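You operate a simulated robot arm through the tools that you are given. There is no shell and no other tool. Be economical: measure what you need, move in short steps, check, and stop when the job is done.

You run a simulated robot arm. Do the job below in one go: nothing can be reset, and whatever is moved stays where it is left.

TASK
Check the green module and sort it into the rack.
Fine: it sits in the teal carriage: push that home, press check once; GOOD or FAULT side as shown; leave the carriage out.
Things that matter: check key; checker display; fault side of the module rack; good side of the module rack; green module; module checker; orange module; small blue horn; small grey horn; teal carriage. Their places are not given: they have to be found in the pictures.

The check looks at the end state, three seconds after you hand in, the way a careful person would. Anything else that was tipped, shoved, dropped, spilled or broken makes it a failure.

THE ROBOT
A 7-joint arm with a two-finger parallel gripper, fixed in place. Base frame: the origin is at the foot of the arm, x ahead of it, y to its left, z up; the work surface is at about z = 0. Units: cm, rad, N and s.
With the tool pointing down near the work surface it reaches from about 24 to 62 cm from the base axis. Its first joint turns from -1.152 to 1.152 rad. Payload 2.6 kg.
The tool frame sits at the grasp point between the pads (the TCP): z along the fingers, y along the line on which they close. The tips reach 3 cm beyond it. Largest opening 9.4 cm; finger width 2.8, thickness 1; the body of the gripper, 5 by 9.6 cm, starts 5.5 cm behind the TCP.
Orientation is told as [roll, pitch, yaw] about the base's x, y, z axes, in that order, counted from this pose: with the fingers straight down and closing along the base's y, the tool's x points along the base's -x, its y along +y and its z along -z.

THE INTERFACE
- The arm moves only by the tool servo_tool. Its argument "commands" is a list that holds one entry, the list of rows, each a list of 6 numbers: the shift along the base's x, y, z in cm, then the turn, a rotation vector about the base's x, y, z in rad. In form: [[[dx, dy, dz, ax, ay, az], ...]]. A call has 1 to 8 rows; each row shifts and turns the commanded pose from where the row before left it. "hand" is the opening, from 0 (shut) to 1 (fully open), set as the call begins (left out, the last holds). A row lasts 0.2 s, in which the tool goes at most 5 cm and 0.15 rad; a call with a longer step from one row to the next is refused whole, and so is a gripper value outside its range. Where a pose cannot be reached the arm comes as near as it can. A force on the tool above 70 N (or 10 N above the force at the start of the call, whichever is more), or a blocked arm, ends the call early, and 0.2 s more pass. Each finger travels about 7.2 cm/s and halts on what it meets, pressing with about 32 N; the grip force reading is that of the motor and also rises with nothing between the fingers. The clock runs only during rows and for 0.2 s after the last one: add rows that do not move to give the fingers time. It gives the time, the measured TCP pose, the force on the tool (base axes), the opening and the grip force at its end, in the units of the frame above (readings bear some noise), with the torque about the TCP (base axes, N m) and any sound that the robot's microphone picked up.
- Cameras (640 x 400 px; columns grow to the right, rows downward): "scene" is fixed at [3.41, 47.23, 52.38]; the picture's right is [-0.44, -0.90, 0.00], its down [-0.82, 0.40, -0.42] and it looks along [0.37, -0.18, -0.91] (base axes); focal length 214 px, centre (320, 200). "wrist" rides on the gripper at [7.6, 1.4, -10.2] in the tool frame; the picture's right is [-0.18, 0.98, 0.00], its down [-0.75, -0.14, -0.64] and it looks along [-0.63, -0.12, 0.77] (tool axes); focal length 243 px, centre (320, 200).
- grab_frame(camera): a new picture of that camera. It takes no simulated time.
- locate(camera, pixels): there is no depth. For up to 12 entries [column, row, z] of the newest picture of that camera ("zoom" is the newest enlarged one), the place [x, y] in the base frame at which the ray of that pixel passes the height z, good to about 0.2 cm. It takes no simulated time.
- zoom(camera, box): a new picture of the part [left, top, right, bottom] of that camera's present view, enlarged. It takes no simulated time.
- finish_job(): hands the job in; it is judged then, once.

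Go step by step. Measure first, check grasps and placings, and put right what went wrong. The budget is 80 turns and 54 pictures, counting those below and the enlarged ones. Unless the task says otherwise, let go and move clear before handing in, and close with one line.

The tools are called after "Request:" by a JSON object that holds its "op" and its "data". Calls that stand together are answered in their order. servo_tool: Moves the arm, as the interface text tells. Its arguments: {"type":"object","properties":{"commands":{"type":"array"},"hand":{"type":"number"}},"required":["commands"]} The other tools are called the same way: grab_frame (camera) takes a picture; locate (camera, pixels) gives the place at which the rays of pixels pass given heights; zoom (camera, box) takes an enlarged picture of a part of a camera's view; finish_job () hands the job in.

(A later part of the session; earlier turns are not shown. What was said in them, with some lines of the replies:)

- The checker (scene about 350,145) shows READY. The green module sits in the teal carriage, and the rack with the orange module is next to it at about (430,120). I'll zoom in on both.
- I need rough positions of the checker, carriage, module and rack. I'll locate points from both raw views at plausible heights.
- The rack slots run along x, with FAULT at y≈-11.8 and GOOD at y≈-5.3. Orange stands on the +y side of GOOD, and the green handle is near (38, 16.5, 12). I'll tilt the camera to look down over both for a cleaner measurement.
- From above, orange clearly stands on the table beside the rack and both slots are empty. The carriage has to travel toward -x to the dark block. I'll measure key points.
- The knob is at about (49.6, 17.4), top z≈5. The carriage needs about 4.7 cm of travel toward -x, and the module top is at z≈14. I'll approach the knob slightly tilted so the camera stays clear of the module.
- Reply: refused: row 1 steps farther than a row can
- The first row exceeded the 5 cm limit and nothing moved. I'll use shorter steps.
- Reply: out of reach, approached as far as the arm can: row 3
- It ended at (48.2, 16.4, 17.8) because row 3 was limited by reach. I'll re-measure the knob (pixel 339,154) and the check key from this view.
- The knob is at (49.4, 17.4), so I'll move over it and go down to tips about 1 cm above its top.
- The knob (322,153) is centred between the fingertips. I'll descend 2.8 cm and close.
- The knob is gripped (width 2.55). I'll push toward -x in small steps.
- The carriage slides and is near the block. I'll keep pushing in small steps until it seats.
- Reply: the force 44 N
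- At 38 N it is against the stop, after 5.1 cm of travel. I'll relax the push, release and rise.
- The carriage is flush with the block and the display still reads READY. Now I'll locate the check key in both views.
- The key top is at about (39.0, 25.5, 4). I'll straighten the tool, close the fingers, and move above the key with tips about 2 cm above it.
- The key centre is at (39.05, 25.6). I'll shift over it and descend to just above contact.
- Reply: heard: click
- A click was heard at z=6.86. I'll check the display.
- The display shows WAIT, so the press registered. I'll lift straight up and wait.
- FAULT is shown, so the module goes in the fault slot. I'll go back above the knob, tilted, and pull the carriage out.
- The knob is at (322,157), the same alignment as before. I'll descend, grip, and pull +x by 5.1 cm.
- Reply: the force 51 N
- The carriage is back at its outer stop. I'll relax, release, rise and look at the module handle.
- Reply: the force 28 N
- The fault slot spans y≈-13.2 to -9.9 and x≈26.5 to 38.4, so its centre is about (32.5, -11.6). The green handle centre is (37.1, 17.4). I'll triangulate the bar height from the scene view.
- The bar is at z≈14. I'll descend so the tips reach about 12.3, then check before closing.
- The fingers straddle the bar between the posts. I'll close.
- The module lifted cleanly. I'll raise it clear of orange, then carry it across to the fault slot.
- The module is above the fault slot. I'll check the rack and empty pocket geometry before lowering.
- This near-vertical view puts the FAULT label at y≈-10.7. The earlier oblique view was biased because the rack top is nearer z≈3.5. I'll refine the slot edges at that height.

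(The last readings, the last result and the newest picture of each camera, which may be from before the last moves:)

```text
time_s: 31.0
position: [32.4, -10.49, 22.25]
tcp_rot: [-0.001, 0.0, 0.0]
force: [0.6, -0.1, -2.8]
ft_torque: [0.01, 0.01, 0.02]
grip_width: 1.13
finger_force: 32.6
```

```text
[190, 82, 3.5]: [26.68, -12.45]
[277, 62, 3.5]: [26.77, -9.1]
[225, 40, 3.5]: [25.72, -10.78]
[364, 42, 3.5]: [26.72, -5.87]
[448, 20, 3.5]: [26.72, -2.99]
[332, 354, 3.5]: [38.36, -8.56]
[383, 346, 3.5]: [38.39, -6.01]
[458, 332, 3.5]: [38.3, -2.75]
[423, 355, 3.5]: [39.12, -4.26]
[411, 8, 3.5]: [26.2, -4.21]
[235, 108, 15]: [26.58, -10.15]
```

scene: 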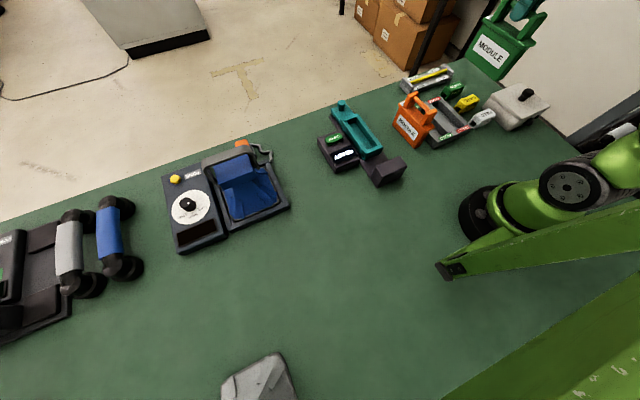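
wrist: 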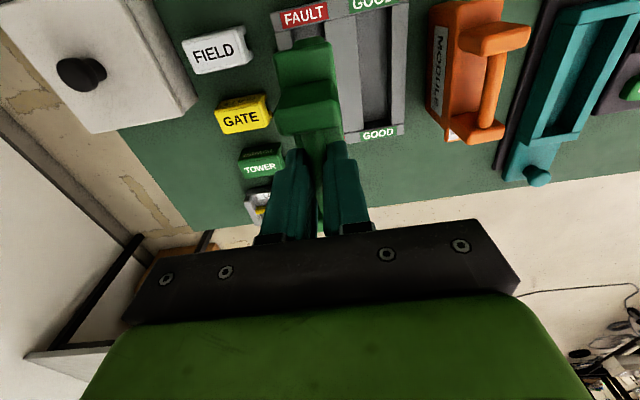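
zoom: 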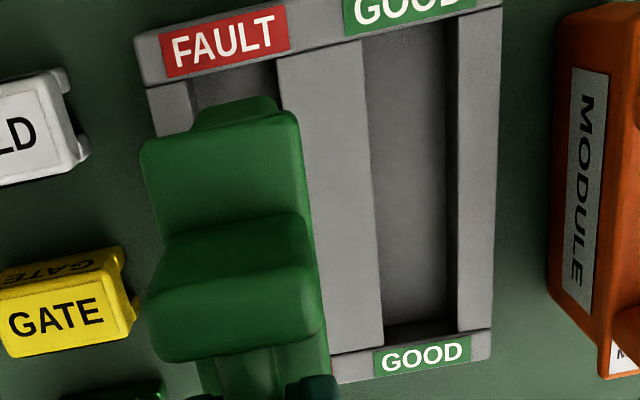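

The slot centre refines to (32.5, -10.75). I'll nudge there and lower until the bottom is just above the rack top.

Request:
{"op": "servo_tool", "data": {"commands": [[[0.1, -0.18, 0, 0, 0, 0], [0, 0, -1.5, 0, 0, 0], [0, 0, -1.5, 0, 0, 0], [0, 0, 0, 0, 0, 0]]]}}

Request:
{"op": "zoom", "data": {"camera": "scene", "box": [400, 40, 500, 160]}}

Request:
{"op": "zoom", "data": {"camera": "wrist", "box": [220, 0, 440, 200]}}

```text
time_s: 32.0
position: [32.72, -10.71, 19.0]
tcp_rot: [0.002, -0.001, 0.0]
force: [-0.1, 0.3, -3.3]
ft_torque: [0.0, 0.02, -0.01]
grip_width: 1.13
finger_force: 31.7
```

```text
3.33 times, centred on (450, 100) of scene
```

zoom: 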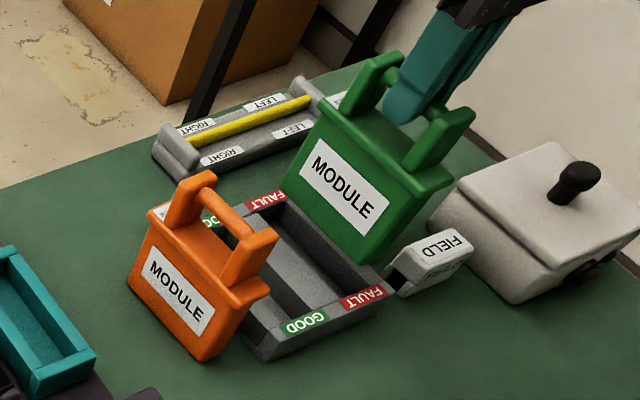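

```text
2.00 times, centred on (330, 100) of wrist
```

zoom: 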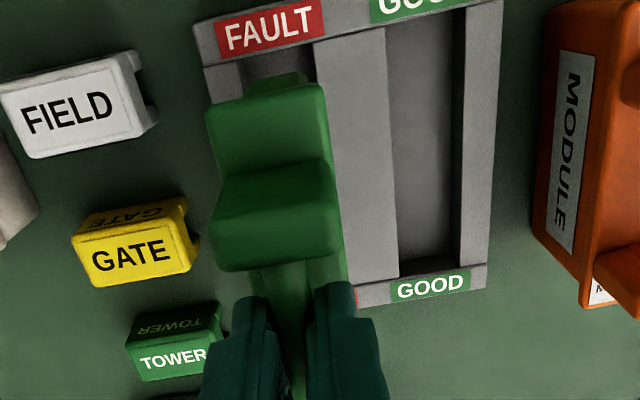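

It looks aligned in both views. I'll lower gently in small steps, watching force.

Request:
{"op": "servo_tool", "data": {"commands": [[[-0.1, 0, -0.5, 0, 0, 0], [0, 0, -0.5, 0, 0, 0], [0, 0, -0.5, 0, 0, 0], [0, 0, 0, 0, 0, 0]]]}}

Request:
{"op": "zoom", "data": {"camera": "scene", "box": [400, 50, 500, 150]}}

```text
time_s: 33.0
position: [32.58, -10.69, 17.64]
tcp_rot: [0.0, -0.001, 0.0]
force: [0.3, 0.0, -3.4]
ft_torque: [-0.03, 0.01, -0.02]
grip_width: 1.13
finger_force: 31.9
```

```text
4.00 times, centred on (450, 100) of scene
```

zoom: 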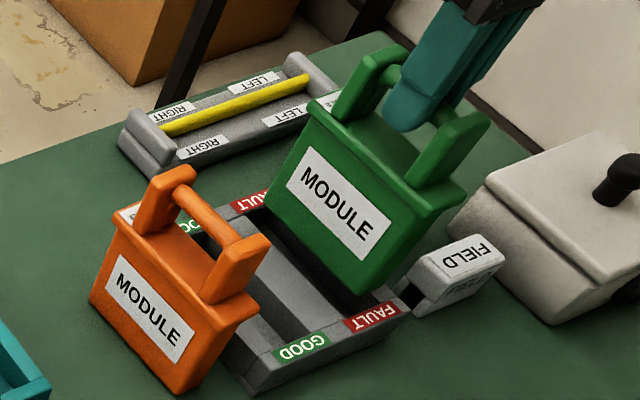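

Request:
{"op": "servo_tool", "data": {"commands": [[[0, 0, -0.4, 0, 0, 0], [0, 0, -0.4, 0, 0, 0], [0, 0, -0.4, 0, 0, 0], [0, 0, -0.3, 0, 0, 0], [0, 0, 0, 0, 0, 0]]]}}

Request:
{"op": "zoom", "data": {"camera": "scene", "box": [400, 50, 500, 150]}}

```text
time_s: 34.2
position: [32.56, -10.76, 16.13]
tcp_rot: [0.0, 0.0, -0.001]
force: [0.4, 0.1, -2.7]
ft_torque: [-0.03, 0.0, 0.01]
grip_width: 1.15
finger_force: 31.8
```

```text
4.00 times, centred on (450, 100) of scene
```

zoom: 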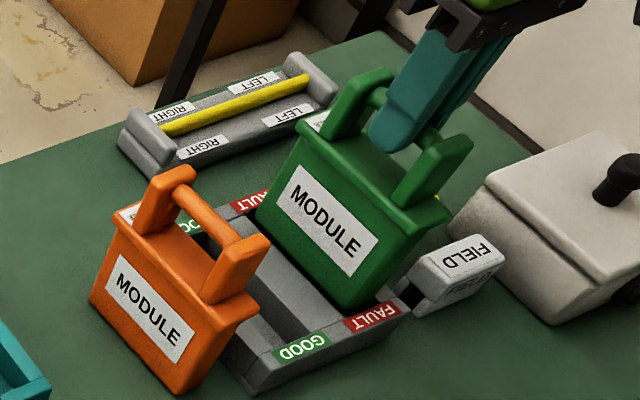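

No contact force, and it is entering the slot. I'll continue until it touches the floor.

Request:
{"op": "servo_tool", "data": {"commands": [[[0, 0, -0.4, 0, 0, 0], [0, 0, -0.3, 0, 0, 0], [0, 0, -0.3, 0, 0, 0], [0, 0, 0, 0, 0, 0]]]}}

Request:
{"op": "servo_tool", "data": {"commands": [[[0, 0, -0.2, 0, 0, 0], [0, 0, -0.2, 0, 0, 0], [0, 0, 0, 0, 0, 0]]]}}

Request:
{"op": "zoom", "data": {"camera": "scene", "box": [400, 50, 500, 150]}}

```text
time_s: 35.2
position: [32.57, -10.61, 15.13]
tcp_rot: [0.001, 0.0, 0.0]
force: [-0.2, 0.0, -2.8]
ft_torque: [0.02, 0.04, -0.02]
grip_width: 1.14
finger_force: 32.1
```

```text
time_s: 36.0
position: [32.49, -10.71, 14.84]
tcp_rot: [0.001, 0.001, 0.001]
force: [0.3, 0.0, -3.6]
ft_torque: [0.03, 0.01, 0.01]
grip_width: 1.14
finger_force: 31.9
```

```text
4.00 times, centred on (450, 100) of scene
```

zoom: 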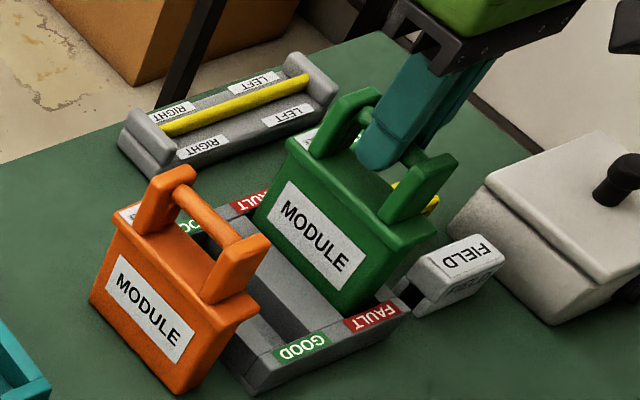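

It is still hanging (-3.6 N, no upward push). I'll go down slowly until the force changes.

Request:
{"op": "servo_tool", "data": {"commands": [[[0, 0, -0.2, 0, 0, 0], [0, 0, -0.2, 0, 0, 0], [0, 0, 0, 0, 0, 0]]]}}

Request:
{"op": "servo_tool", "data": {"commands": [[[0, 0, -0.2, 0, 0, 0], [0, 0, -0.2, 0, 0, 0], [0, 0, 0, 0, 0, 0]]]}}

```text
time_s: 36.8
position: [32.52, -10.75, 14.38]
tcp_rot: [0.002, 0.0, 0.0]
force: [0.1, 0.5, -3.4]
ft_torque: [0.0, 0.01, 0.0]
grip_width: 1.12
finger_force: 32.5
```

```text
time_s: 37.6
position: [32.55, -10.73, 14.14]
tcp_rot: [0.001, -0.003, -0.001]
force: [-12.2, 1.3, 29.0]
ft_torque: [0.05, 0.39, 0.02]
grip_width: 1.13
finger_force: 31.8
```

The floor is reached (29 N up at z=14.1). I'll relax slightly, then open and check.

Request:
{"op": "servo_tool", "data": {"commands": [[[-0.05, 0, 0.15, 0, 0, 0], [0, 0, 0, 0, 0, 0]]]}}

Request:
{"op": "servo_tool", "data": {"commands": [[[0, 0, 0, 0, 0, 0], [0, 0, 0, 0, 0, 0], [0, 0, 0, 0, 0, 0]]], "hand": 0.4}}

Request:
{"op": "zoom", "data": {"camera": "scene", "box": [400, 50, 500, 150]}}

```text
time_s: 38.2
position: [32.52, -10.75, 13.96]
tcp_rot: [0.0, 0.002, 0.002]
force: [2.3, 0.0, 1.3]
ft_torque: [-0.04, -0.59, -0.02]
grip_width: 1.13
finger_force: 32.0
```

```text
time_s: 39.0
position: [32.55, -10.82, 14.19]
tcp_rot: [0.001, 0.0, 0.0]
force: [-0.2, 0.0, -0.3]
ft_torque: [0.0, -0.01, 0.0]
grip_width: 3.76
finger_force: 0.0
```

```text
4.00 times, centred on (450, 100) of scene
```

zoom: 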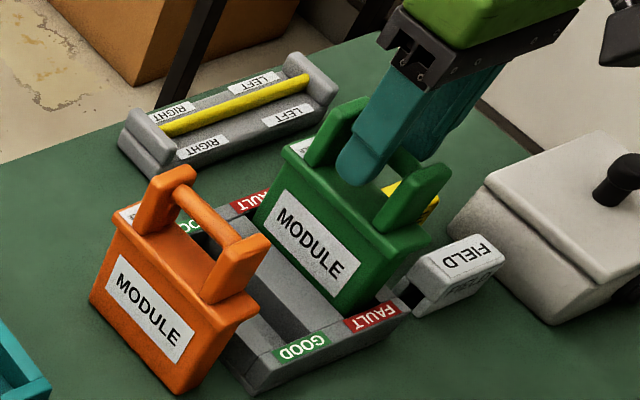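

The module is seated and free of the fingers. I'll rise straight up and take a final look.

Request:
{"op": "servo_tool", "data": {"commands": [[[0, 0, 2, 0, 0, 0], [0, 0, 4, 0, 0, 0], [0, 0, 4, 0, 0, 0], [0, 0, 4, 0, 0, 0], [0, 3, 3, 0, 0, 0], [0, 4, 0, 0, 0.15, 0], [0, 4, 0, 0, 0.15, 0], [0, 0, 0, 0, 0, 0]]]}}

Request:
{"op": "grab_frame", "data": {"camera": "wrist"}}

Request:
{"op": "zoom", "data": {"camera": "scene", "box": [310, 50, 530, 190]}}

```text
time_s: 40.8
position: [32.63, 0.32, 31.32]
tcp_rot: [0.001, 0.3, 0.001]
force: [-0.3, -0.5, 0.1]
ft_torque: [0.08, 0.04, 0.0]
grip_width: 3.75
finger_force: 0.0
```

```text
8 pictures are left
```

wrist: 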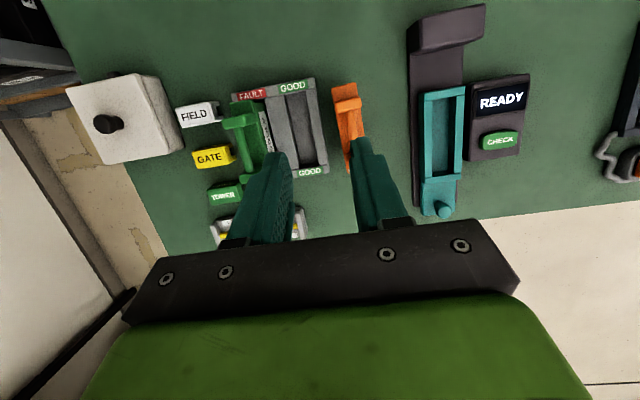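

```text
2.86 times, centred on (420, 120) of scene
```

zoom: 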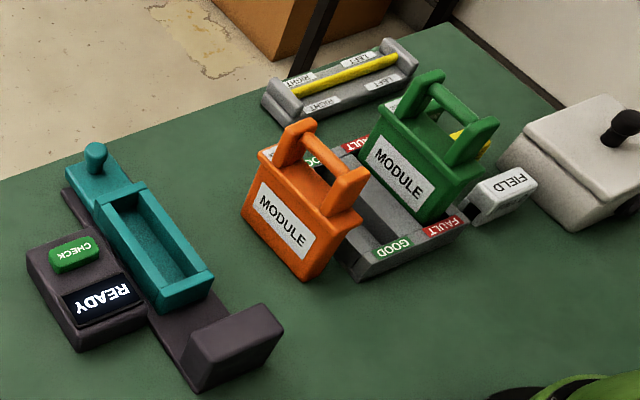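

The module stands in the FAULT slot, the carriage is out, and orange and the rest look undisturbed. I'll hand in now.

Request:
{"op": "finish_job", "data": {}}

```text
The job is handed in.
```

The checker read FAULT, so the green module is now in the fault side of the rack, the carriage is out, and nothing else looks disturbed.
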